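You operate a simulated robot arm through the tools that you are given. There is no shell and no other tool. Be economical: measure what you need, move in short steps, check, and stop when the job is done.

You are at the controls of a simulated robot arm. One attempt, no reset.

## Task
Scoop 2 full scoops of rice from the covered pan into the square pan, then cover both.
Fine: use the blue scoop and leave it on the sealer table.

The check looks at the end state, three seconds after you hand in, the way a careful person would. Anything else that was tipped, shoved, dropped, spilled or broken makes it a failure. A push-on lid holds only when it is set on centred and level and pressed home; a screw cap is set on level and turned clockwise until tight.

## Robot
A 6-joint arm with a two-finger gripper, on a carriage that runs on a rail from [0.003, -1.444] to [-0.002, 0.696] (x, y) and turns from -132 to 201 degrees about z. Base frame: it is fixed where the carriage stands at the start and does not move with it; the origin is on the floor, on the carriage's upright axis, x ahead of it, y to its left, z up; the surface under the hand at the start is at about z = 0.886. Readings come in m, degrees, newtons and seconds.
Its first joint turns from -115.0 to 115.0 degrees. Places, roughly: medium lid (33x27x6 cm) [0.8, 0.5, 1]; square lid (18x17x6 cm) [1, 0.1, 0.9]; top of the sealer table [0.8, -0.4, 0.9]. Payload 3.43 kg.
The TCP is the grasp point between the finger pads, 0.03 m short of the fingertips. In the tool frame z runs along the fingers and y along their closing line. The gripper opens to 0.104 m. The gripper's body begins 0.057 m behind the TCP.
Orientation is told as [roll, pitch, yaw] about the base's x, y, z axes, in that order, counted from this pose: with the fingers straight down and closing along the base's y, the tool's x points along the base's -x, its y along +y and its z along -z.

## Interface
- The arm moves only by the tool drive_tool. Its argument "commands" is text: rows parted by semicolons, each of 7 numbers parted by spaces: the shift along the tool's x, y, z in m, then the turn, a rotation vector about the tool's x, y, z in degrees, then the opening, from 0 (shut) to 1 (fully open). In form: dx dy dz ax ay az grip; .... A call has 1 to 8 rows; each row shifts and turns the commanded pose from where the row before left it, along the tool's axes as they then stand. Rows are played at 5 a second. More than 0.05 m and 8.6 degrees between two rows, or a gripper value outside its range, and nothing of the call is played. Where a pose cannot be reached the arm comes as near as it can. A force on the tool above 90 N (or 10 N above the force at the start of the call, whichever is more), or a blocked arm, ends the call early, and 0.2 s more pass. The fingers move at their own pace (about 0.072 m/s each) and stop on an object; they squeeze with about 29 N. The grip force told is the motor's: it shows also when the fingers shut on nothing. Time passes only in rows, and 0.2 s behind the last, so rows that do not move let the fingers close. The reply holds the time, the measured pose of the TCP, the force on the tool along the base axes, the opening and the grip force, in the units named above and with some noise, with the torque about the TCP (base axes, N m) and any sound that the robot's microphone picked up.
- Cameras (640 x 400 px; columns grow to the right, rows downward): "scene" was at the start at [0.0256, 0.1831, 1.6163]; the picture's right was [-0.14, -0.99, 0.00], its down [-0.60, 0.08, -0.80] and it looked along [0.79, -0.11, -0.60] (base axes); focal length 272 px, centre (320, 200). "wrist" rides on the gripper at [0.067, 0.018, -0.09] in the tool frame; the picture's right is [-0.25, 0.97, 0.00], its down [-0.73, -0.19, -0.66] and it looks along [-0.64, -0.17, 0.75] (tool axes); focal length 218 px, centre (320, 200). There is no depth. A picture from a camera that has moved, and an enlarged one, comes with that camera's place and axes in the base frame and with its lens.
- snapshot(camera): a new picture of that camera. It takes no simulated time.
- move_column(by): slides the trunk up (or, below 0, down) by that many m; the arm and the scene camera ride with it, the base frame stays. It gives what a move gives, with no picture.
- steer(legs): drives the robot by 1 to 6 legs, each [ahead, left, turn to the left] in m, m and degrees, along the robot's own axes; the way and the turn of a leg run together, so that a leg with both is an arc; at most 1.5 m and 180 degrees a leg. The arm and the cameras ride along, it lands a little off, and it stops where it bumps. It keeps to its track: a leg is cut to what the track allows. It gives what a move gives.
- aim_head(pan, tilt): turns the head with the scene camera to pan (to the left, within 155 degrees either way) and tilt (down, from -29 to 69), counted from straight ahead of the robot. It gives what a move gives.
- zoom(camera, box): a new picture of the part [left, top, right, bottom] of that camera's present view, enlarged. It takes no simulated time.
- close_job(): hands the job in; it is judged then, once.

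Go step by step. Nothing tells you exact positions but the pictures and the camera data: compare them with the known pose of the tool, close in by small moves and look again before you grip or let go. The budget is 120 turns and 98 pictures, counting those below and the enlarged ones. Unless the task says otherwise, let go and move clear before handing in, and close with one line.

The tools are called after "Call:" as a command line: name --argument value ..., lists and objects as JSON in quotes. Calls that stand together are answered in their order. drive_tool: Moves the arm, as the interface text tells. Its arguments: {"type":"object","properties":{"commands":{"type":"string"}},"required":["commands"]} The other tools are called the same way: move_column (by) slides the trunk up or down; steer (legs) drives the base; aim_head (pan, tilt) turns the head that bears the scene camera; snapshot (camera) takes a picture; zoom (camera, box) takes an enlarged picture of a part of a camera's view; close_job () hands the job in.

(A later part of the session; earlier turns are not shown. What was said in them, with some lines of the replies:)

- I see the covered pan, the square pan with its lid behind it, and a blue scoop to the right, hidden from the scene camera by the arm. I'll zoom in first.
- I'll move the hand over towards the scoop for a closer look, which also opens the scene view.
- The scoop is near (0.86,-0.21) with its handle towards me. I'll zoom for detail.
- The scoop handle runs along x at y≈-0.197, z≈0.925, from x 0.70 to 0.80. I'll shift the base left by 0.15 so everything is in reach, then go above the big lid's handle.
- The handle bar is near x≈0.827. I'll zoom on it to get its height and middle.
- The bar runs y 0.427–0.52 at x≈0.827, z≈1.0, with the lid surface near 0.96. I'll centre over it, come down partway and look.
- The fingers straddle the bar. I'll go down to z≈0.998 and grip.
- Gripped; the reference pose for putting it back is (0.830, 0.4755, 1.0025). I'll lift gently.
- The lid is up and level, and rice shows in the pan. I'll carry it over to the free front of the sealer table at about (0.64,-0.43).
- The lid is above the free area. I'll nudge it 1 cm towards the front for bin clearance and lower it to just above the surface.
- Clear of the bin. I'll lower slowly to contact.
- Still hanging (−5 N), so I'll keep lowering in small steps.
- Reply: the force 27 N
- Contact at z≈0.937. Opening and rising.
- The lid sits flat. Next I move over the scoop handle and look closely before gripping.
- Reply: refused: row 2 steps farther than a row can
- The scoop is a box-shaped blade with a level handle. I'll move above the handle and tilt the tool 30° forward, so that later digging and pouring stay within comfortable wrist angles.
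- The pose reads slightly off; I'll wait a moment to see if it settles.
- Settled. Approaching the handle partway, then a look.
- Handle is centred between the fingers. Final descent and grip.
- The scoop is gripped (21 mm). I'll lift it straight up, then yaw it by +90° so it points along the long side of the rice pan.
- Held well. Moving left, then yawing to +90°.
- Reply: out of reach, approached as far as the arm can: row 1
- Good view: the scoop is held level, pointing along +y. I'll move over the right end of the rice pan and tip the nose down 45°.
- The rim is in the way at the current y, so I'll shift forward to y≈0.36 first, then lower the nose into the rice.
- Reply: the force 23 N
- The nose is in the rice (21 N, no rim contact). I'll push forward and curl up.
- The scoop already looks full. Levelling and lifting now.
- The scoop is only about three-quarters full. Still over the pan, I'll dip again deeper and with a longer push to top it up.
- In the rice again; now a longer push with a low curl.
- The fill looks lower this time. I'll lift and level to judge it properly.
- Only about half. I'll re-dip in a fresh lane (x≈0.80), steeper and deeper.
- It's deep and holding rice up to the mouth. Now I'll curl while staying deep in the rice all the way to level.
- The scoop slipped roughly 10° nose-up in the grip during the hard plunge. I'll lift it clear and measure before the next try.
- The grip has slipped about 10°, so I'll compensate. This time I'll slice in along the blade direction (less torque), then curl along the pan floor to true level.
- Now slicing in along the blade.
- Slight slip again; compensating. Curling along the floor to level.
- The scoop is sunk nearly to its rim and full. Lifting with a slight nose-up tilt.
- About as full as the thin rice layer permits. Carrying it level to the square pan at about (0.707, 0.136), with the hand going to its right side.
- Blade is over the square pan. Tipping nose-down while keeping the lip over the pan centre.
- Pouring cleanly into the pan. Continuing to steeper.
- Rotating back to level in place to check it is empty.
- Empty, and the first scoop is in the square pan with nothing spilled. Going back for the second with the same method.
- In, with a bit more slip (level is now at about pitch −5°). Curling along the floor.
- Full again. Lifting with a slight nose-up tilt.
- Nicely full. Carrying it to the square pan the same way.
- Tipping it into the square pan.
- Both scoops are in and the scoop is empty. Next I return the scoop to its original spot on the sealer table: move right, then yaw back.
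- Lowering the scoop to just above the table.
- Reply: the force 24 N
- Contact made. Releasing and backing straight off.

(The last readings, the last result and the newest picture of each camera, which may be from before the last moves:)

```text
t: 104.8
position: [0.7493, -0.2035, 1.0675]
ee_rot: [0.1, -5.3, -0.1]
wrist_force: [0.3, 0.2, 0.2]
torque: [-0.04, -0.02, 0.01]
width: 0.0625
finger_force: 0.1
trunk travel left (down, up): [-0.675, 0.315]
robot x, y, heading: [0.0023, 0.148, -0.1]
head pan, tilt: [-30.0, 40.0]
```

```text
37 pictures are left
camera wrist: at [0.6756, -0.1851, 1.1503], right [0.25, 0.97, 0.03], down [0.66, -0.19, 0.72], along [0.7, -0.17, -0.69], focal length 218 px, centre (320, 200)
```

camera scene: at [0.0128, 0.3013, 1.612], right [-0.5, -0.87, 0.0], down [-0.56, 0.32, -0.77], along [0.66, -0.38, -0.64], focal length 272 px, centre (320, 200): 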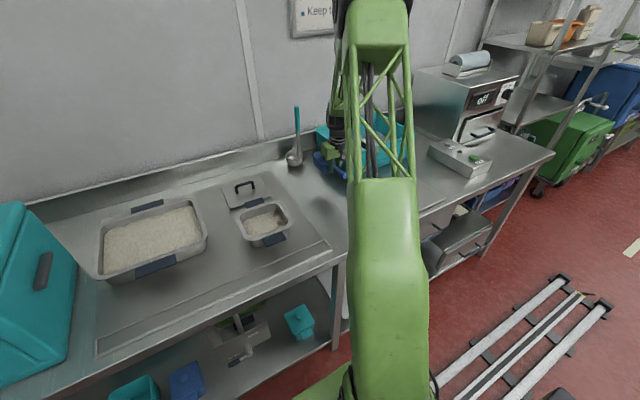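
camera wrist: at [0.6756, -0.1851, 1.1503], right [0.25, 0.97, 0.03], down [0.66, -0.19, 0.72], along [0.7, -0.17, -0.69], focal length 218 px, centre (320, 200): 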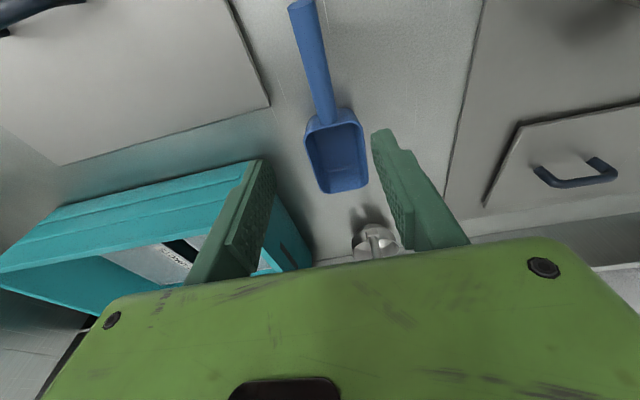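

Scoop rests on the sealer table. Now the big lid: moving over its handle with yaw −90°.

Call:
drive_tool --commands "0 0 -0.035 0 5.3 0 1;0.019 -0.037 0 0 0 0 1;0.019 -0.037 0 0 0 0 1;0.019 -0.037 0 0 0 0 1;0.019 -0.037 0 0 0 0 1;0.019 -0.037 0 0 0 0 1;0.019 -0.037 0 0 0 0 1;0 0 0 0 0 8.5 1"

Call:
drive_tool --commands "0 0 0 0 0 8.5 1;0 0 0 0 0 8.5 1;0 0 0 0 0 8.5 1;0 0 0 0 0 8.5 1;0 0 0 0 0 8.5 1;0 0 0 0 0 8.5 1;0 0 0 0 0 8.5 1;0 0 0 0 0 8.5 1"

Call:
drive_tool --commands "0 0 0 0 0 8.5 1;0 0 0 0 0 5 1;0 0 0.04 0 0 0 1;0 0 0.04 0 0 0 1;0 0 0 0 0 0 1"

Call:
snapshot --camera "wrist"

```text
t: 106.6
position: [0.6305, -0.4223, 1.101]
ee_rot: [0.0, -0.1, -8.7]
wrist_force: [-0.5, -0.4, 0.2]
torque: [0.06, 0.0, 0.0]
width: 0.1041
finger_force: 0.1
trunk travel left (down, up): [-0.675, 0.315]
robot x, y, heading: [-0.0018, 0.1519, 0.1]
head pan, tilt: [-30.0, 40.0]
```

```text
t: 108.4
position: [0.6333, -0.4204, 1.0996]
ee_rot: [0.2, 0.1, -76.7]
wrist_force: [-0.6, 0.6, 1.3]
torque: [-0.01, 0.01, 0.02]
width: 0.1039
finger_force: 0.0
trunk travel left (down, up): [-0.675, 0.315]
robot x, y, heading: [0.0032, 0.1457, 0.3]
head pan, tilt: [-30.0, 40.0]
```

```text
t: 109.6
position: [0.6309, -0.4213, 1.0142]
ee_rot: [0.0, 0.1, -90.1]
wrist_force: [0.5, -1.1, -0.6]
torque: [0.02, 0.03, -0.02]
width: 0.104
finger_force: 0.1
trunk travel left (down, up): [-0.675, 0.315]
robot x, y, heading: [0.0017, 0.151, 0.3]
head pan, tilt: [-30.0, 40.0]
```

```text
36 pictures are left
camera wrist: at [0.65, -0.3532, 1.103], right [0.97, -0.26, 0.0], down [-0.19, -0.73, 0.66], along [-0.17, -0.63, -0.75], focal length 218 px, centre (320, 200)
```

wrist: 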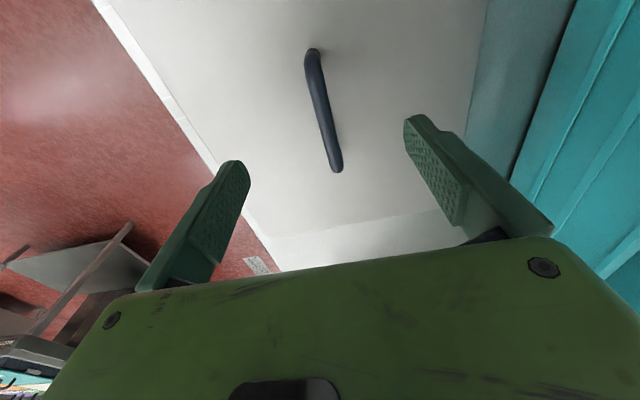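

Aligned. Matching the previous grip point, lowering to 0.937 and gripping, then lifting.

Call:
drive_tool --commands "-0.004 0.005 0.03 0 0 0 1;0 0 0.03 0 0 0 1;0 0 0.017 0 0 0 1;0 0 0 0 0 0 1;0 0 0 0 0 0 0;0 0 0 0 0 0 0;0 0 0 0 0 0 0;0 0 0 0 0 0 0"

Call:
drive_tool --commands "0 0 -0.01 0 0 0 0;0 0 -0.03 0 0 0 0;0 0 -0.045 0 0 0 0;0 0 -0.045 0 0 0 0;0 0 -0.045 0 0 0 0;0 0 -0.045 0 0 0 0;0 0 0 0 0 0 0"

Call:
snapshot --camera "wrist"

```text
t: 111.4
position: [0.6373, -0.4243, 0.9412]
ee_rot: [0.1, 0.1, -90.1]
wrist_force: [0.6, -0.4, 1.0]
torque: [0.01, 0.02, 0.01]
width: 0.0125
finger_force: 28.7
trunk travel left (down, up): [-0.675, 0.315]
robot x, y, heading: [-0.0002, 0.1466, 0.3]
head pan, tilt: [-30.0, 40.0]
```

```text
t: 113.0
position: [0.6404, -0.4256, 1.1751]
ee_rot: [0.0, 0.2, -90.0]
wrist_force: [-0.5, 0.6, -4.2]
torque: [0.02, -0.01, -0.03]
width: 0.0124
finger_force: 29.2
trunk travel left (down, up): [-0.675, 0.315]
robot x, y, heading: [-0.0003, 0.1497, 0.1]
head pan, tilt: [-30.0, 40.0]
```

```text
35 pictures are left
camera wrist: at [0.6592, -0.3579, 1.2646], right [0.97, -0.25, 0.0], down [-0.19, -0.73, 0.65], along [-0.17, -0.63, -0.76], focal length 218 px, centre (320, 200)
```

wrist: 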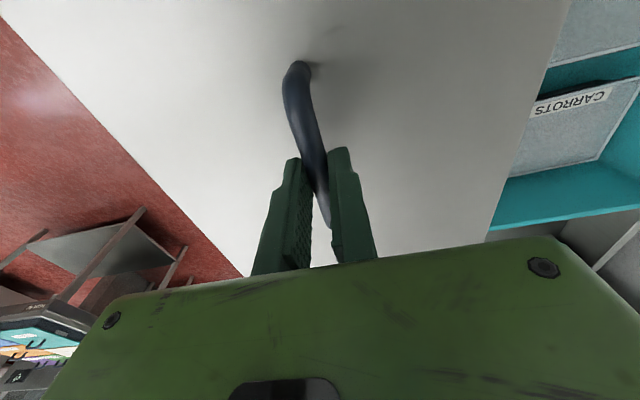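

Held level. Carrying it back to the rice pan.

Call:
drive_tool --commands "0.02 0 0 0 0 0 0;0.045 0 0 0 0 0 0;0.045 0 0 0 0 0 0;0.045 0 0 0 0 0 0;0.045 0.008 0 0 0 0 0;0.045 0.008 0 0 0 0 0;0.045 0.008 0 0 0 0 0;0.045 0.008 0 0 0 0 0"

Call:
drive_tool --commands "0.045 0.008 0 0 0 0 0;0.045 0.008 0 0 0 0 0;0.045 0.008 0 0 0 0 0;0.045 0.008 0 0 0 0 0;0.045 0.013 0 0 0 0 0;0.045 0.013 0 0 0 0 0;0.045 0.013 0 0 0 0 0;0.045 0.013 0 0 0 0 0"

Call:
drive_tool --commands "0.045 0.013 0 0 0 0 0;0.045 0.013 0 0 0 0 0;0.045 0.013 0 0 0 0 0;0.03 0.013 0 0 0 0 0;0.018 0.015 0 0 0 0 0;0 0 0 0 0 0 0;0 0 0 0 0 0 0"

Call:
aim_head --pan 10 --tilt 40

Call:
snapshot --camera "scene"

```text
t: 114.8
position: [0.6723, -0.0866, 1.1653]
ee_rot: [0.2, 0.1, -90.1]
wrist_force: [-0.4, -0.2, -4.0]
torque: [0.0, -0.01, -0.03]
width: 0.0124
finger_force: 29.3
trunk travel left (down, up): [-0.675, 0.315]
robot x, y, heading: [-0.002, 0.1496, 0.1]
head pan, tilt: [-30.0, 40.0]
```

```text
t: 116.6
position: [0.7544, 0.2695, 1.1676]
ee_rot: [0.1, 0.1, -90.2]
wrist_force: [-0.8, 0.1, -4.6]
torque: [0.01, 0.0, 0.0]
width: 0.0125
finger_force: 28.8
trunk travel left (down, up): [-0.675, 0.315]
robot x, y, heading: [-0.0001, 0.1507, 0.1]
head pan, tilt: [-30.0, 40.0]
```

```text
t: 118.2
position: [0.8221, 0.4512, 1.1656]
ee_rot: [0.1, 0.1, -90.1]
wrist_force: [-0.7, 1.0, -5.1]
torque: [-0.03, 0.04, 0.01]
width: 0.0124
finger_force: 29.0
trunk travel left (down, up): [-0.675, 0.315]
robot x, y, heading: [0.0001, 0.1485, 0.0]
head pan, tilt: [-30.0, 40.0]
```

```text
t: 119.3
position: [0.8239, 0.4519, 1.1666]
ee_rot: [0.1, 0.1, -90.1]
wrist_force: [0.1, 0.1, -5.9]
torque: [0.02, 0.01, 0.02]
width: 0.0124
finger_force: 29.2
trunk travel left (down, up): [-0.675, 0.315]
robot x, y, heading: [-0.0025, 0.1495, 0.4]
head pan, tilt: [10.0, 40.0]
```

```text
34 pictures are left
camera scene: at [0.023, 0.3586, 1.612], right [0.17, -0.98, 0.0], down [-0.63, -0.11, -0.77], along [0.75, 0.13, -0.64], focal length 272 px, centre (320, 200)
```

scene: 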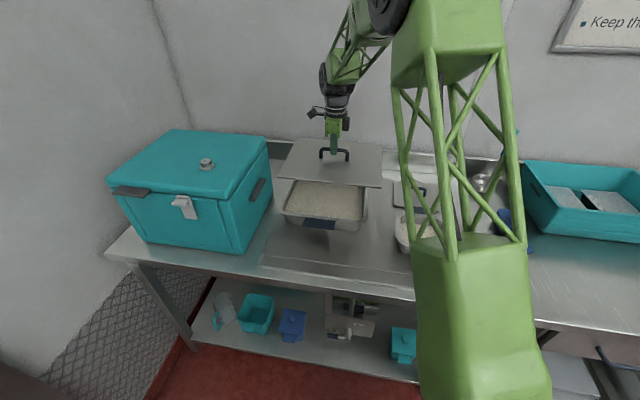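

Aligning to the recorded pose and lowering to about 2.5 cm above seating.

Call:
drive_tool --commands "0.0256 0.0065 0.015 0 0 0 0;0 0 0.04 0 0 0 0;0 0 0.04 0 0 0 0;0 0 0.04 0 0 0 0;0 0 0 0 0 0 0;0 0 0 0 0 0 0"

Call:
zoom --camera "scene" --box '[260, 130, 400, 240]'

```text
t: 120.7
position: [0.8271, 0.4786, 1.0292]
ee_rot: [0.1, 0.0, -90.1]
wrist_force: [-0.4, -0.4, -5.1]
torque: [0.01, 0.01, -0.02]
width: 0.0126
finger_force: 29.5
trunk travel left (down, up): [-0.675, 0.315]
robot x, y, heading: [0.0023, 0.1521, 0.1]
head pan, tilt: [10.0, 40.0]
```

```text
3.64 times, centred on (330, 185) of scene
camera zoom: at [0.0227, 0.3585, 1.612], right [0.17, -0.98, 0.0], down [-0.63, -0.11, -0.77], along [0.75, 0.13, -0.64], focal length 989 px, centre (284, 254)
```

zoom: 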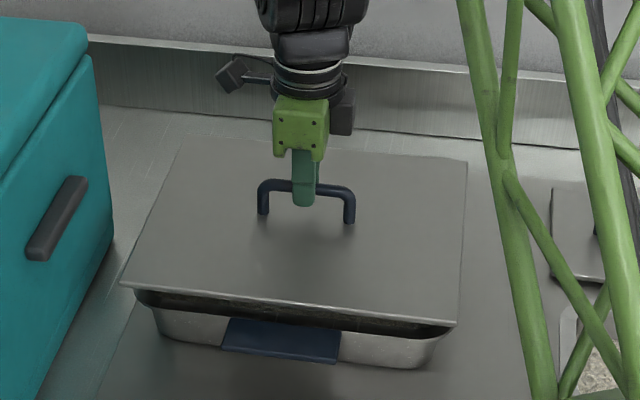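

Lowering gently onto the pan.

Call:
drive_tool --commands "-0.001 0.0015 0.012 0 0 0 0;0 0 0.006 0 0 0 0;0 0 0.004 0 0 0 0;0 0 0 0 0 0 0"

Call:
drive_tool --commands "0 0 0.002 0 0 0 0;0 0 0.002 0 0 0 0;0 0 0 0 0 0 0"

Call:
zoom --camera "scene" --box '[260, 130, 400, 240]'

```text
t: 121.7
position: [0.8282, 0.4781, 1.0051]
ee_rot: [0.1, 0.1, -90.2]
wrist_force: [0.1, 0.3, -5.0]
torque: [-0.01, 0.03, 0.01]
width: 0.0126
finger_force: 28.6
trunk travel left (down, up): [-0.675, 0.315]
robot x, y, heading: [0.0016, 0.1509, 0.1]
head pan, tilt: [10.0, 40.0]
```

```text
t: 122.5
position: [0.8275, 0.4789, 1.0058]
ee_rot: [0.3, 0.2, -90.1]
wrist_force: [0.6, 7.3, 24.0]
torque: [-0.19, -0.04, 0.02]
width: 0.0127
finger_force: 28.4
trunk travel left (down, up): [-0.675, 0.315]
robot x, y, heading: [-0.0005, 0.1508, -0.1]
head pan, tilt: [10.0, 40.0]
```

```text
3.64 times, centred on (330, 185) of scene
camera zoom: at [0.0214, 0.3585, 1.6124], right [0.17, -0.98, 0.0], down [-0.63, -0.11, -0.77], along [0.75, 0.13, -0.64], focal length 989 px, centre (284, 254)
```

zoom: 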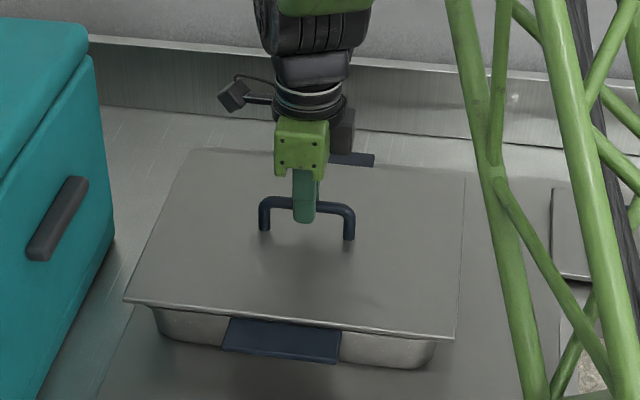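

It's down on the rim with 24 N. Pressing a little more while gripped.

Call:
drive_tool --commands "0 0 0.002 0 0 0 0;0 0 0.002 0 0 0 0;0 0 0.002 0 0 0 0;0 0 0 0 0 0 0"

```text
t: 123.5
position: [0.8277, 0.4771, 0.9978]
ee_rot: [0.2, 0.0, -90.1]
wrist_force: [-4.4, -2.2, 25.7]
torque: [-0.08, 0.06, 0.01]
width: 0.0122
finger_force: 29.6
trunk travel left (down, up): [-0.675, 0.315]
robot x, y, heading: [-0.0009, 0.1493, -0.0]
head pan, tilt: [10.0, 40.0]
```

It went down further. I'll let go, then press on the lid top with the fingertips either side of the handle to be sure it's home.

Call:
drive_tool --commands "0 0 -0.003 0 0 0 0;0 0 0 0 0 0 0.5;0 0 0 0 0 0 0.5;0 0 0 0 0 0 0.5;0 0 -0.02 0 0 0 0.5;0 0 0 0 0 0 0.5"

Call:
zoom --camera "scene" --box '[260, 130, 400, 240]'

```text
t: 124.9
position: [0.829, 0.4795, 1.0204]
ee_rot: [0.2, 0.1, -90.1]
wrist_force: [0.9, -0.1, 0.6]
torque: [-0.01, -0.06, 0.03]
width: 0.052
finger_force: 0.1
trunk travel left (down, up): [-0.675, 0.315]
robot x, y, heading: [-0.0014, 0.1458, 0.2]
head pan, tilt: [10.0, 40.0]
```

```text
3.64 times, centred on (330, 185) of scene
camera zoom: at [0.0222, 0.3584, 1.612], right [0.17, -0.98, 0.0], down [-0.63, -0.11, -0.77], along [0.75, 0.13, -0.64], focal length 989 px, centre (284, 254)
```

zoom: 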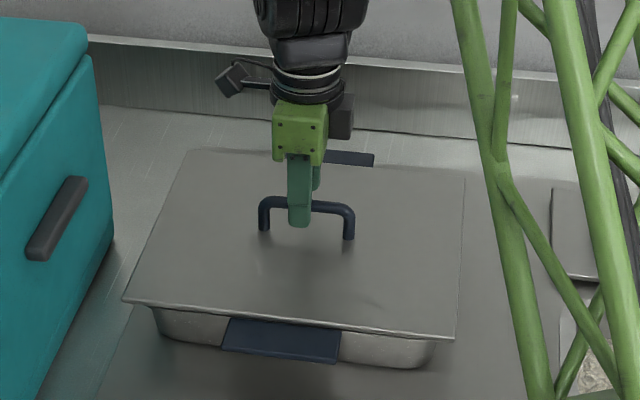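

Pressing now with open fingertips on the lid surface.

Call:
drive_tool --commands "-0.004 0 0.02 0 0 0 0.5;0 0 0.006 0 0 0 0.5;0 0 0.003 0 0 0 0.5;0 0 0.003 0 0 0 0.5;0 0 0 0 0 0 0.5"

Call:
drive_tool --commands "0 0 0.003 0 0 0 0.5;0 0 0.003 0 0 0 0.5;0 0 0 0 0 0 0.5"

```text
t: 126.1
position: [0.8296, 0.4729, 0.989]
ee_rot: [0.2, 0.1, -90.1]
wrist_force: [-0.4, 0.6, 2.7]
torque: [-0.03, 0.08, 0.03]
width: 0.0518
finger_force: 0.1
trunk travel left (down, up): [-0.675, 0.315]
robot x, y, heading: [0.0006, 0.1505, 0.2]
head pan, tilt: [10.0, 40.0]
```

```text
t: 126.9
position: [0.8274, 0.4733, 0.9881]
ee_rot: [0.3, 0.2, -90.1]
wrist_force: [-17.6, -4.3, 66.9]
torque: [-0.23, 2.42, -0.12]
width: 0.0476
finger_force: 0.0
trunk travel left (down, up): [-0.675, 0.315]
robot x, y, heading: [0.0008, 0.1501, 0.3]
head pan, tilt: [10.0, 40.0]
```

67 N with no further travel; the height matches the original seating. Retreating and checking.

Call:
drive_tool --commands "0 0 -0.01 0 0 0 0.5;0 0 -0.04 0 0 0 1;0 0 -0.05 0 0 0 1;0 0 -0.05 0 0 0 1;-0.03 0.03 -0.02 0 0 -8.5 1;-0.03 0.03 0 0 0 -8.5 1;-0.03 0.03 0 0 0 -8.5 1;-0.03 0.03 0 0 0 -8.5 1"

Call:
zoom --camera "scene" --box '[240, 150, 480, 270]'

```text
t: 128.7
position: [0.9698, 0.3825, 1.1509]
ee_rot: [0.1, 0.0, -56.0]
wrist_force: [0.4, -0.9, 0.2]
torque: [0.02, -0.04, -0.03]
width: 0.1037
finger_force: 0.0
trunk travel left (down, up): [-0.675, 0.315]
robot x, y, heading: [0.001, 0.1486, 0.0]
head pan, tilt: [10.0, 40.0]
```

```text
2.67 times, centred on (360, 210) of scene
camera zoom: at [0.0223, 0.3584, 1.6119], right [0.17, -0.98, 0.0], down [-0.63, -0.11, -0.77], along [0.75, 0.13, -0.64], focal length 725 px, centre (213, 173)
```

zoom: 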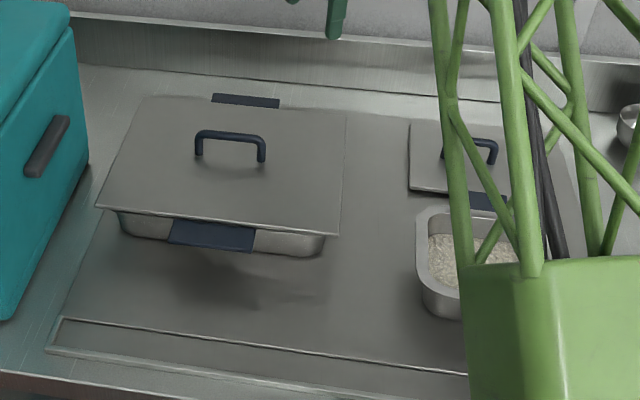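

The big lid is flush. Now the square lid: its bar is near (0.953, 0.126, 0.938). Moving above it.

Call:
drive_tool --commands "0 0 0 0 0 8.5 1;0 0 0 0 0 8.5 1;0 0 0 0 0 8.5 1;0 0 0 0 0 8.5 1;-0.045 -0.003 0 0 0 0 1;-0.045 -0.003 0 0 0 0 1;-0.045 -0.003 0 0 0 0 1;-0.045 -0.003 0 0 0 0 1"

Call:
drive_tool --commands "-0.045 -0.003 0 0 0 0 1;-0.031 -0.003 0.02 0 0 0 1;0 0 0.04 0 0 0 1;0 0 0 0 0 0 1;0 0 0 0 0 0 1"

Call:
snapshot --camera "wrist"

Call:
snapshot --camera "scene"

```text
t: 130.5
position: [0.96, 0.2027, 1.152]
ee_rot: [0.1, 0.1, -90.1]
wrist_force: [0.2, -0.5, -0.4]
torque: [0.0, 0.0, -0.01]
width: 0.104
finger_force: 0.1
trunk travel left (down, up): [-0.675, 0.315]
robot x, y, heading: [0.0021, 0.1479, -0.0]
head pan, tilt: [10.0, 40.0]
```

```text
t: 131.7
position: [0.9514, 0.1285, 1.0917]
ee_rot: [0.2, 0.2, -90.0]
wrist_force: [0.3, 0.0, 0.7]
torque: [0.01, 0.0, 0.0]
width: 0.1039
finger_force: 0.1
trunk travel left (down, up): [-0.675, 0.315]
robot x, y, heading: [-0.0008, 0.1485, 0.3]
head pan, tilt: [10.0, 40.0]
```

```text
29 pictures are left
camera wrist: at [0.9705, 0.1954, 1.1815], right [0.97, -0.25, 0.0], down [-0.19, -0.73, 0.66], along [-0.17, -0.63, -0.76], focal length 218 px, centre (320, 200)
```

wrist: 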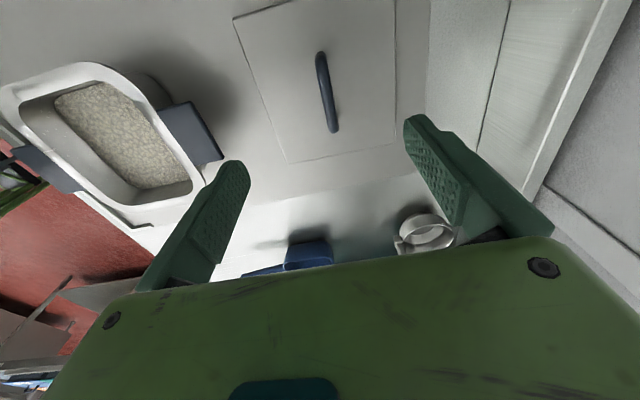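

```text
28 pictures are left
camera scene: at [0.0224, 0.3585, 1.612], right [0.17, -0.98, 0.0], down [-0.63, -0.11, -0.77], along [0.75, 0.13, -0.64], focal length 272 px, centre (320, 200)
```

scene: 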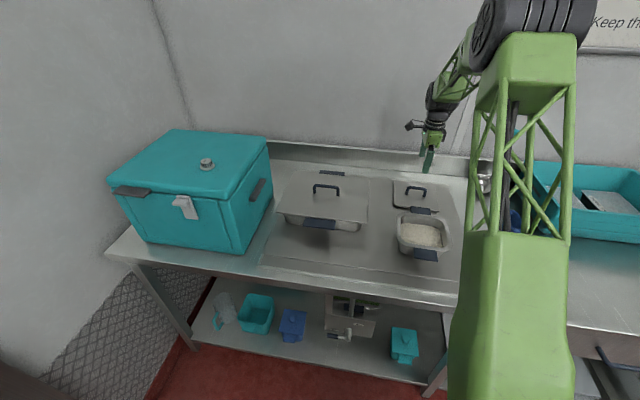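

The bar centre is at (0.960, 0.128). Lowering and gripping.

Call:
drive_tool --commands "0 0.008 0.04 0 0 0 1;0 0 0.04 0 0 0 1;0 0 0.04 0 0 0 1;0 0 0.031 0 0 0 1;0 0 0 0 0 0 1"

Call:
drive_tool --commands "0 0 0 0 0 0 0;0 0 0 0 0 0 0;0 0 0 0 0 0 0;0 0 0 0 0 0 0;0 0 0 0 0 0 0"

Call:
snapshot --camera "wrist"

```text
t: 132.9
position: [0.9546, 0.1271, 0.942]
ee_rot: [0.1, 0.0, -90.1]
wrist_force: [0.4, 1.2, 0.3]
torque: [0.0, 0.02, 0.0]
width: 0.1039
finger_force: 0.0
trunk travel left (down, up): [-0.675, 0.315]
robot x, y, heading: [0.0017, 0.1494, 0.0]
head pan, tilt: [10.0, 40.0]
```

```text
t: 134.1
position: [0.9536, 0.1278, 0.9425]
ee_rot: [0.0, 0.1, -90.1]
wrist_force: [-0.4, 0.2, -0.2]
torque: [0.02, 0.01, -0.02]
width: 0.0123
finger_force: 29.4
trunk travel left (down, up): [-0.675, 0.315]
robot x, y, heading: [-0.0001, 0.1494, 0.0]
head pan, tilt: [10.0, 40.0]
```

```text
27 pictures are left
camera wrist: at [0.973, 0.1949, 1.0316], right [0.97, -0.25, 0.0], down [-0.19, -0.73, 0.66], along [-0.17, -0.63, -0.76], focal length 218 px, centre (320, 200)
```

wrist: 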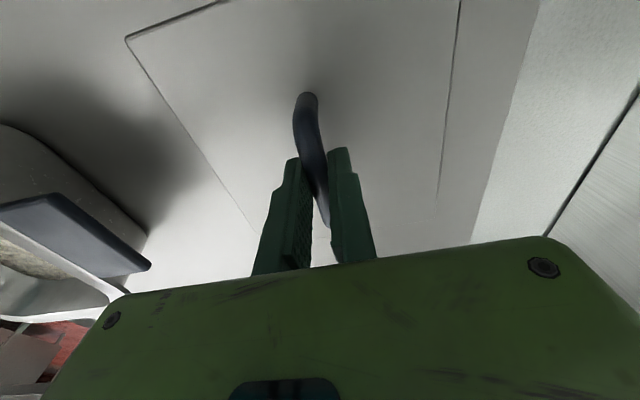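

Gripped. Before lifting, I'll zoom on the square pan to pin down its centre.

Call:
zoom --camera "scene" --box '[380, 170, 468, 270]'

```text
4.00 times, centred on (424, 220) of scene
camera zoom: at [0.0228, 0.3585, 1.612], right [0.17, -0.98, 0.0], down [-0.63, -0.11, -0.77], along [0.75, 0.13, -0.64], focal length 1088 px, centre (-96, 120)
```

zoom: 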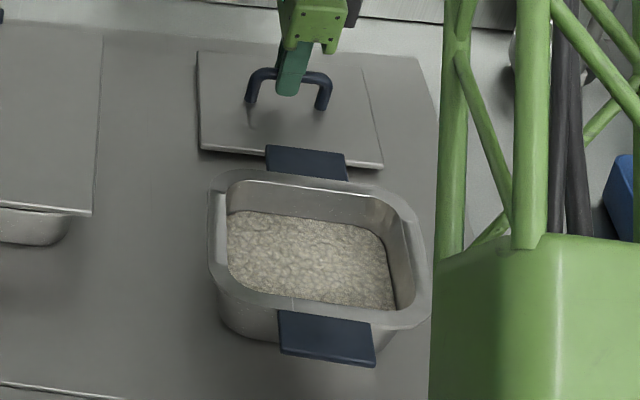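

Pan centre is about (0.706, 0.130), rim z≈0.95. I'll lift the lid and move it over the pan.

Call:
drive_tool --commands "0 0 -0.01 0 0 0 0;0 0 -0.03 0 0 0 0;0 0 -0.045 0 0 0 0;0 0 -0.045 0 0 0 0;0 -0.02 0 0 0 0 0;0 -0.042 0 0 0 0 0;0 -0.042 0 0 0 0 0;0 -0.042 0 0 0 0 0"

Call:
drive_tool --commands "0 -0.042 0 0 0 0 0;0.0025 -0.042 0 0 0 0 0;0 -0.018 0.03 0 0 0 0;0 0 0.03 0 0 0 0;0 0 0 0 0 0 0;0 0 0 0 0 0 0"

Call:
zoom --camera "scene" --box '[380, 170, 468, 270]'

Call:
snapshot --camera "wrist"

```text
t: 135.9
position: [0.8146, 0.1262, 1.0735]
ee_rot: [0.0, 0.1, -90.1]
wrist_force: [-0.1, 0.2, -1.9]
torque: [0.0, 0.06, 0.0]
width: 0.012
finger_force: 29.0
trunk travel left (down, up): [-0.675, 0.315]
robot x, y, heading: [0.0028, 0.148, -0.0]
head pan, tilt: [10.0, 40.0]
```

```text
t: 137.3
position: [0.7103, 0.1302, 1.0124]
ee_rot: [0.1, 0.1, -90.2]
wrist_force: [-1.0, -0.4, -0.4]
torque: [-0.01, -0.01, 0.0]
width: 0.0121
finger_force: 29.1
trunk travel left (down, up): [-0.675, 0.315]
robot x, y, heading: [0.0035, 0.1457, -0.0]
head pan, tilt: [10.0, 40.0]
```

```text
4.00 times, centred on (424, 220) of scene
camera zoom: at [0.0225, 0.3585, 1.612], right [0.17, -0.98, 0.0], down [-0.63, -0.11, -0.77], along [0.75, 0.13, -0.64], focal length 1088 px, centre (-96, 120)
```

zoom: 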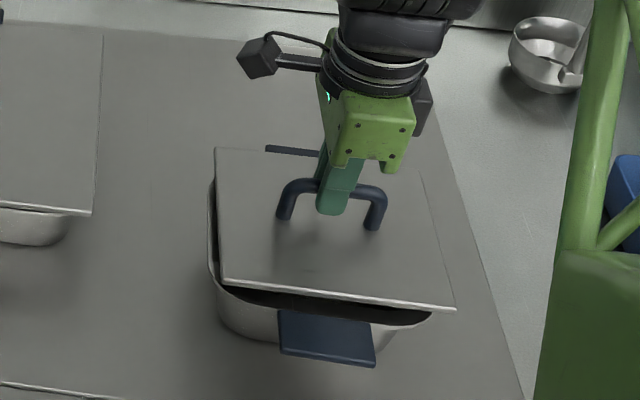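

```text
24 pictures are left
camera wrist: at [0.7288, 0.1981, 1.1019], right [0.97, -0.25, 0.0], down [-0.19, -0.73, 0.66], along [-0.17, -0.63, -0.76], focal length 218 px, centre (320, 200)
```

wrist: 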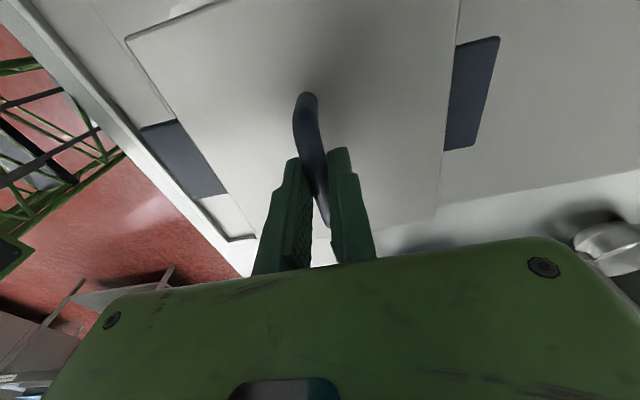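

The lid needs about 4–5 mm towards me; otherwise it is aligned. Shifting and lowering gently.

Call:
drive_tool --commands "0 -0.0045 0 0 0 0 0;0 0 0.002 0 0 0 0;0 0 0.002 0 0 0 0;0 0 0 0 0 0 0;0 0 0 0 0 0 0"

Call:
zoom --camera "scene" --box '[380, 170, 468, 270]'

```text
t: 138.5
position: [0.7085, 0.1305, 1.0068]
ee_rot: [0.1, 0.1, -90.1]
wrist_force: [0.6, -0.5, 4.5]
torque: [-0.47, 0.01, -0.02]
width: 0.0121
finger_force: 29.1
trunk travel left (down, up): [-0.675, 0.315]
robot x, y, heading: [-0.0039, 0.1479, -0.2]
head pan, tilt: [10.0, 40.0]
```

```text
4.00 times, centred on (424, 220) of scene
camera zoom: at [0.0226, 0.3585, 1.6121], right [0.17, -0.98, 0.0], down [-0.63, -0.11, -0.77], along [0.75, 0.13, -0.64], focal length 1088 px, centre (-96, 120)
```

zoom: 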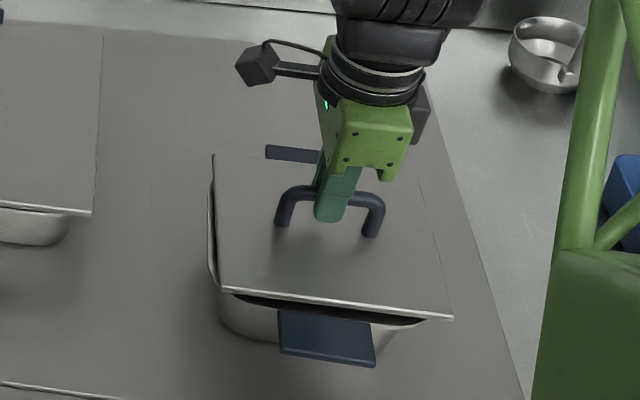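

The right side touches first and the lid overhangs to the right in the picture, so it should go about 7 mm left. Raising slightly, shifting, lowering.

Call:
drive_tool --commands "0 0 -0.006 0 0 0 0;0.007 0 0 0 0 0 0;0 0 0.004 0 0 0 0;0 0 0.002 0 0 0 0;0 0 0 0 0 0 0;0 0 0 0 0 0 0"

Call:
zoom --camera "scene" --box '[380, 170, 468, 270]'

```text
t: 139.9
position: [0.7096, 0.1388, 1.0056]
ee_rot: [0.1, 0.0, -90.1]
wrist_force: [-0.7, 0.3, -0.7]
torque: [0.04, -0.06, 0.03]
width: 0.0121
finger_force: 28.6
trunk travel left (down, up): [-0.675, 0.315]
robot x, y, heading: [0.002, 0.1487, 0.3]
head pan, tilt: [10.0, 40.0]
```

```text
4.00 times, centred on (424, 220) of scene
camera zoom: at [0.0227, 0.3586, 1.612], right [0.17, -0.98, 0.0], down [-0.63, -0.11, -0.77], along [0.75, 0.13, -0.64], focal length 1088 px, centre (-96, 120)
```

zoom: 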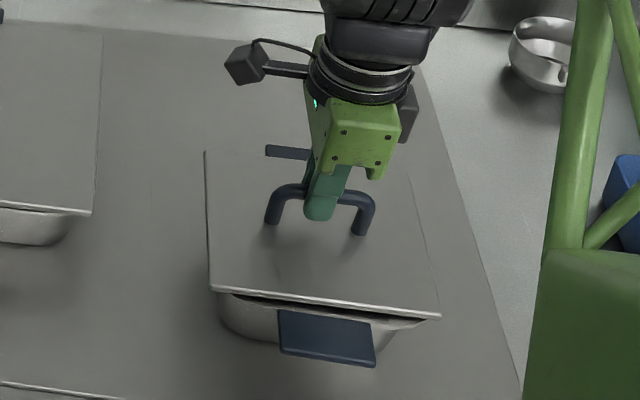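

Left–right looks centred now. I'll check fore–aft with the wrist camera.

Call:
snapshot --camera "wrist"

```text
21 pictures are left
camera wrist: at [0.7275, 0.2062, 1.0952], right [0.97, -0.25, 0.0], down [-0.19, -0.73, 0.66], along [-0.17, -0.63, -0.76], focal length 218 px, centre (320, 200)
```

wrist: 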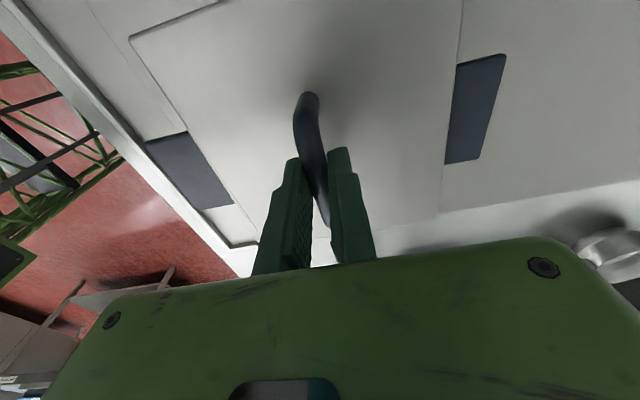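

Estimates: lid centre about 3.5 mm too far left and 4.5 mm too far back. Correcting both, then lowering further.

Call:
drive_tool --commands "0 0 -0.004 0 0 0 0;-0.0035 -0.0045 0 0 0 0 0;0 0 0.003 0 0 0 0;0 0 0.002 0 0 0 0;0 0 0 0 0 0 0;0 0 0 0 0 0 0"

Call:
drive_tool --commands "0 0 0.002 0 0 0 0;0 0 0 0 0 0 0;0 0 0 0 0 0 0"

Call:
zoom --camera "scene" --box '[380, 170, 468, 270]'

```text
t: 141.3
position: [0.7041, 0.1352, 1.0049]
ee_rot: [0.0, 0.1, -90.1]
wrist_force: [-1.2, 0.6, -1.7]
torque: [0.04, 0.03, -0.04]
width: 0.0124
finger_force: 29.1
trunk travel left (down, up): [-0.675, 0.315]
robot x, y, heading: [-0.0013, 0.1493, 0.1]
head pan, tilt: [10.0, 40.0]
```

```text
t: 142.1
position: [0.7048, 0.1348, 1.0034]
ee_rot: [0.2, 0.1, -90.2]
wrist_force: [0.1, -0.7, -2.4]
torque: [0.01, 0.02, -0.01]
width: 0.0121
finger_force: 29.1
trunk travel left (down, up): [-0.675, 0.315]
robot x, y, heading: [0.0026, 0.1431, 0.3]
head pan, tilt: [10.0, 40.0]
```

```text
4.00 times, centred on (424, 220) of scene
camera zoom: at [0.0228, 0.3585, 1.612], right [0.17, -0.98, 0.0], down [-0.63, -0.11, -0.77], along [0.75, 0.13, -0.64], focal length 1088 px, centre (-96, 120)
```

zoom: 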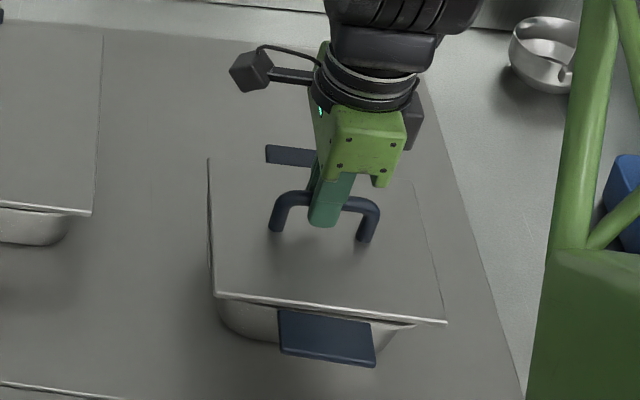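

Call:
drive_tool --commands "0 0 0.002 0 0 0 0;0 0 0 0 0 0 0;0 0 0 0 0 0 0"

Call:
drive_tool --commands "0 0 0.002 0 0 0 0;0 0 0 0 0 0 0;0 0 0 0 0 0 0"

```text
t: 142.9
position: [0.7037, 0.1357, 1.002]
ee_rot: [0.3, 0.1, -90.1]
wrist_force: [4.1, 0.8, 20.5]
torque: [0.02, -0.05, -0.06]
width: 0.0122
finger_force: 28.6
trunk travel left (down, up): [-0.675, 0.315]
robot x, y, heading: [-0.0008, 0.1493, 0.1]
head pan, tilt: [10.0, 40.0]
```

```text
t: 143.7
position: [0.7041, 0.1356, 0.9983]
ee_rot: [0.1, 0.1, -90.1]
wrist_force: [10.2, 2.3, 26.3]
torque: [0.01, -0.09, -0.04]
width: 0.012
finger_force: 29.1
trunk travel left (down, up): [-0.675, 0.315]
robot x, y, heading: [0.0, 0.1489, -0.1]
head pan, tilt: [10.0, 40.0]
```

Balanced contact at z≈1.002 with no tilting torque, so it seated. Releasing and pressing with the fingertips on the lid top.

Call:
drive_tool --commands "0 0 -0.002 0 0 0 0;0 0 0 0 0 0 0.5;0 0 0 0 0 0 0.5;0 0 0 0 0 0 0.5;-0.004 0 0.005 0 0 0 0.5;0 0 0.004 0 0 0 0.5;0 0 0.003 0 0 0 0.5;0 0 0 0 0 0 0.5"

Call:
drive_tool --commands "0 0 0.003 0 0 0 0.5;0 0 0 0 0 0 0.5;0 0 0 0 0 0 0.5"

```text
t: 145.5
position: [0.7035, 0.1294, 0.9895]
ee_rot: [0.1, 0.2, -90.1]
wrist_force: [0.3, -0.4, -0.2]
torque: [-0.01, 0.0, 0.01]
width: 0.0521
finger_force: 0.0
trunk travel left (down, up): [-0.675, 0.315]
robot x, y, heading: [0.0015, 0.1533, 0.4]
head pan, tilt: [10.0, 40.0]
```

```text
t: 146.3
position: [0.7033, 0.1297, 0.9888]
ee_rot: [0.2, 0.1, -90.2]
wrist_force: [-6.2, -0.6, 42.6]
torque: [-0.07, 1.03, 0.02]
width: 0.0507
finger_force: 0.0
trunk travel left (down, up): [-0.675, 0.315]
robot x, y, heading: [-0.0015, 0.1472, 0.1]
head pan, tilt: [10.0, 40.0]
```

Call:
drive_tool --commands "0 0 0.002 0 0 0 0.5;0 0 0 0 0 0 0.5;0 0 -0.012 0 0 0 0.5;0 0 -0.04 0 0 0 1;0 0 -0.05 0 0 0 1;0 0 -0.05 0 0 0 1;-0.05 0 0 0 0 0 1;-0.05 0 0 0 0 0 1"

Call:
zoom --camera "scene" --box '[380, 170, 468, 270]'

Call:
snapshot --camera "scene"

```text
t: 148.1
position: [0.7038, 0.0289, 1.1337]
ee_rot: [-0.1, 0.1, -90.1]
wrist_force: [1.2, -0.3, -0.4]
torque: [0.0, 0.0, 0.01]
width: 0.1041
finger_force: 0.0
trunk travel left (down, up): [-0.675, 0.315]
robot x, y, heading: [0.0014, 0.1468, 0.2]
head pan, tilt: [10.0, 40.0]
```

```text
4.00 times, centred on (424, 220) of scene
camera zoom: at [0.0232, 0.3584, 1.612], right [0.17, -0.98, 0.0], down [-0.63, -0.11, -0.77], along [0.75, 0.13, -0.64], focal length 1088 px, centre (-96, 120)
```

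zoom: 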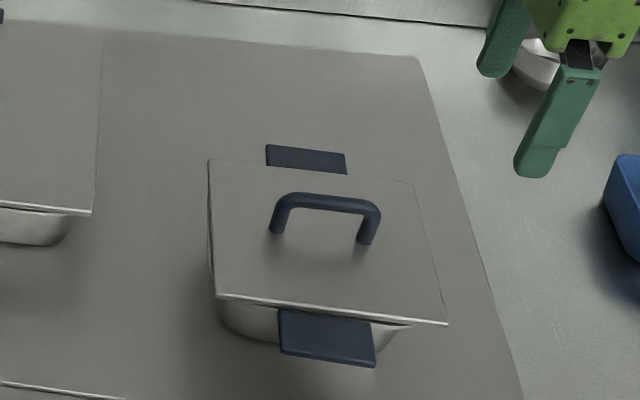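

```text
18 pictures are left
camera scene: at [0.0232, 0.3584, 1.612], right [0.17, -0.98, 0.0], down [-0.63, -0.11, -0.77], along [0.75, 0.13, -0.64], focal length 272 px, centre (320, 200)
```

scene: 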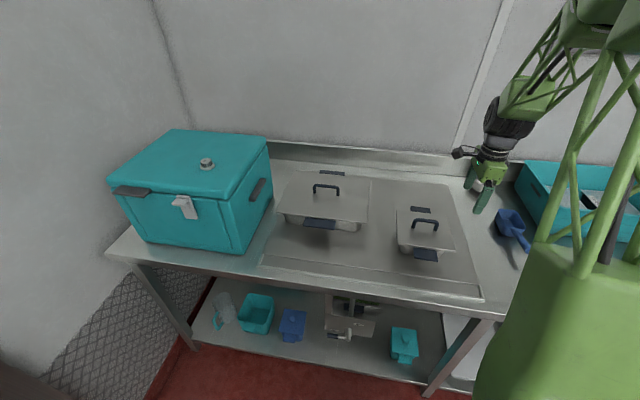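

Both pans are covered. I'll take close-ups of each lid's edges to verify they're flush.

Call:
zoom --camera "scene" --box '[390, 225, 460, 265]'

Call:
zoom --camera "scene" --box '[265, 165, 385, 240]'

```text
9.14 times, centred on (425, 245) of scene
camera zoom: at [0.0232, 0.3584, 1.612], right [0.17, -0.98, 0.0], down [-0.63, -0.11, -0.77], along [0.75, 0.13, -0.64], focal length 2487 px, centre (-640, -211)
```

zoom: 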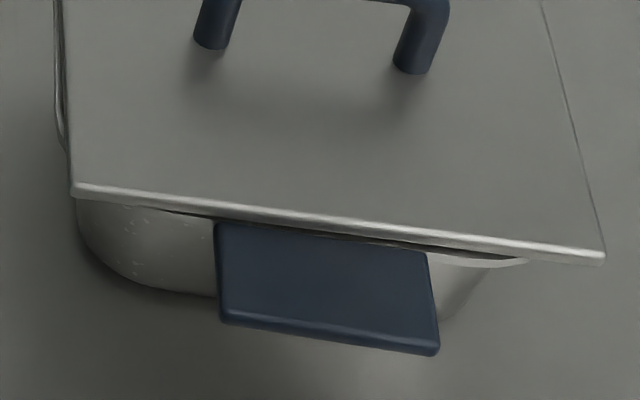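

```text
5.33 times, centred on (325, 202) of scene
camera zoom: at [0.0232, 0.3584, 1.612], right [0.17, -0.98, 0.0], down [-0.63, -0.11, -0.77], along [0.75, 0.13, -0.64], focal length 1451 px, centre (293, 187)
```

zoom: 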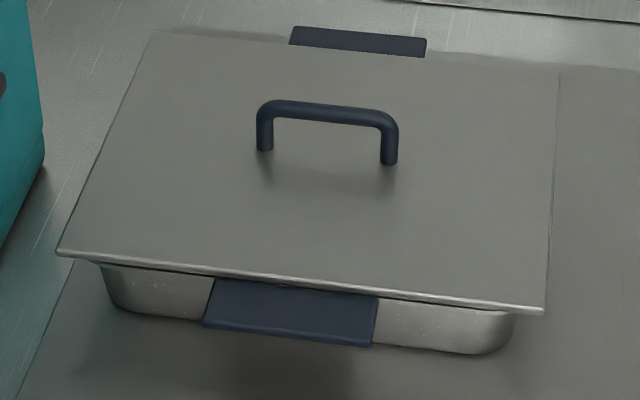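

Both lids are flat and centred on their rims, the scoop is on the sealer table, no spilled rice shows, and the gripper is open and clear. Handing in.

Call:
close_job

```text
The job is handed in.
```

I put two nearly full scoops of rice in the square pan, covered both pans and pressed the lids down, and left the blue scoop on the sealer table. In the last close-ups the square lid sat about 2 mm off centre, and I heard no click from either lid.
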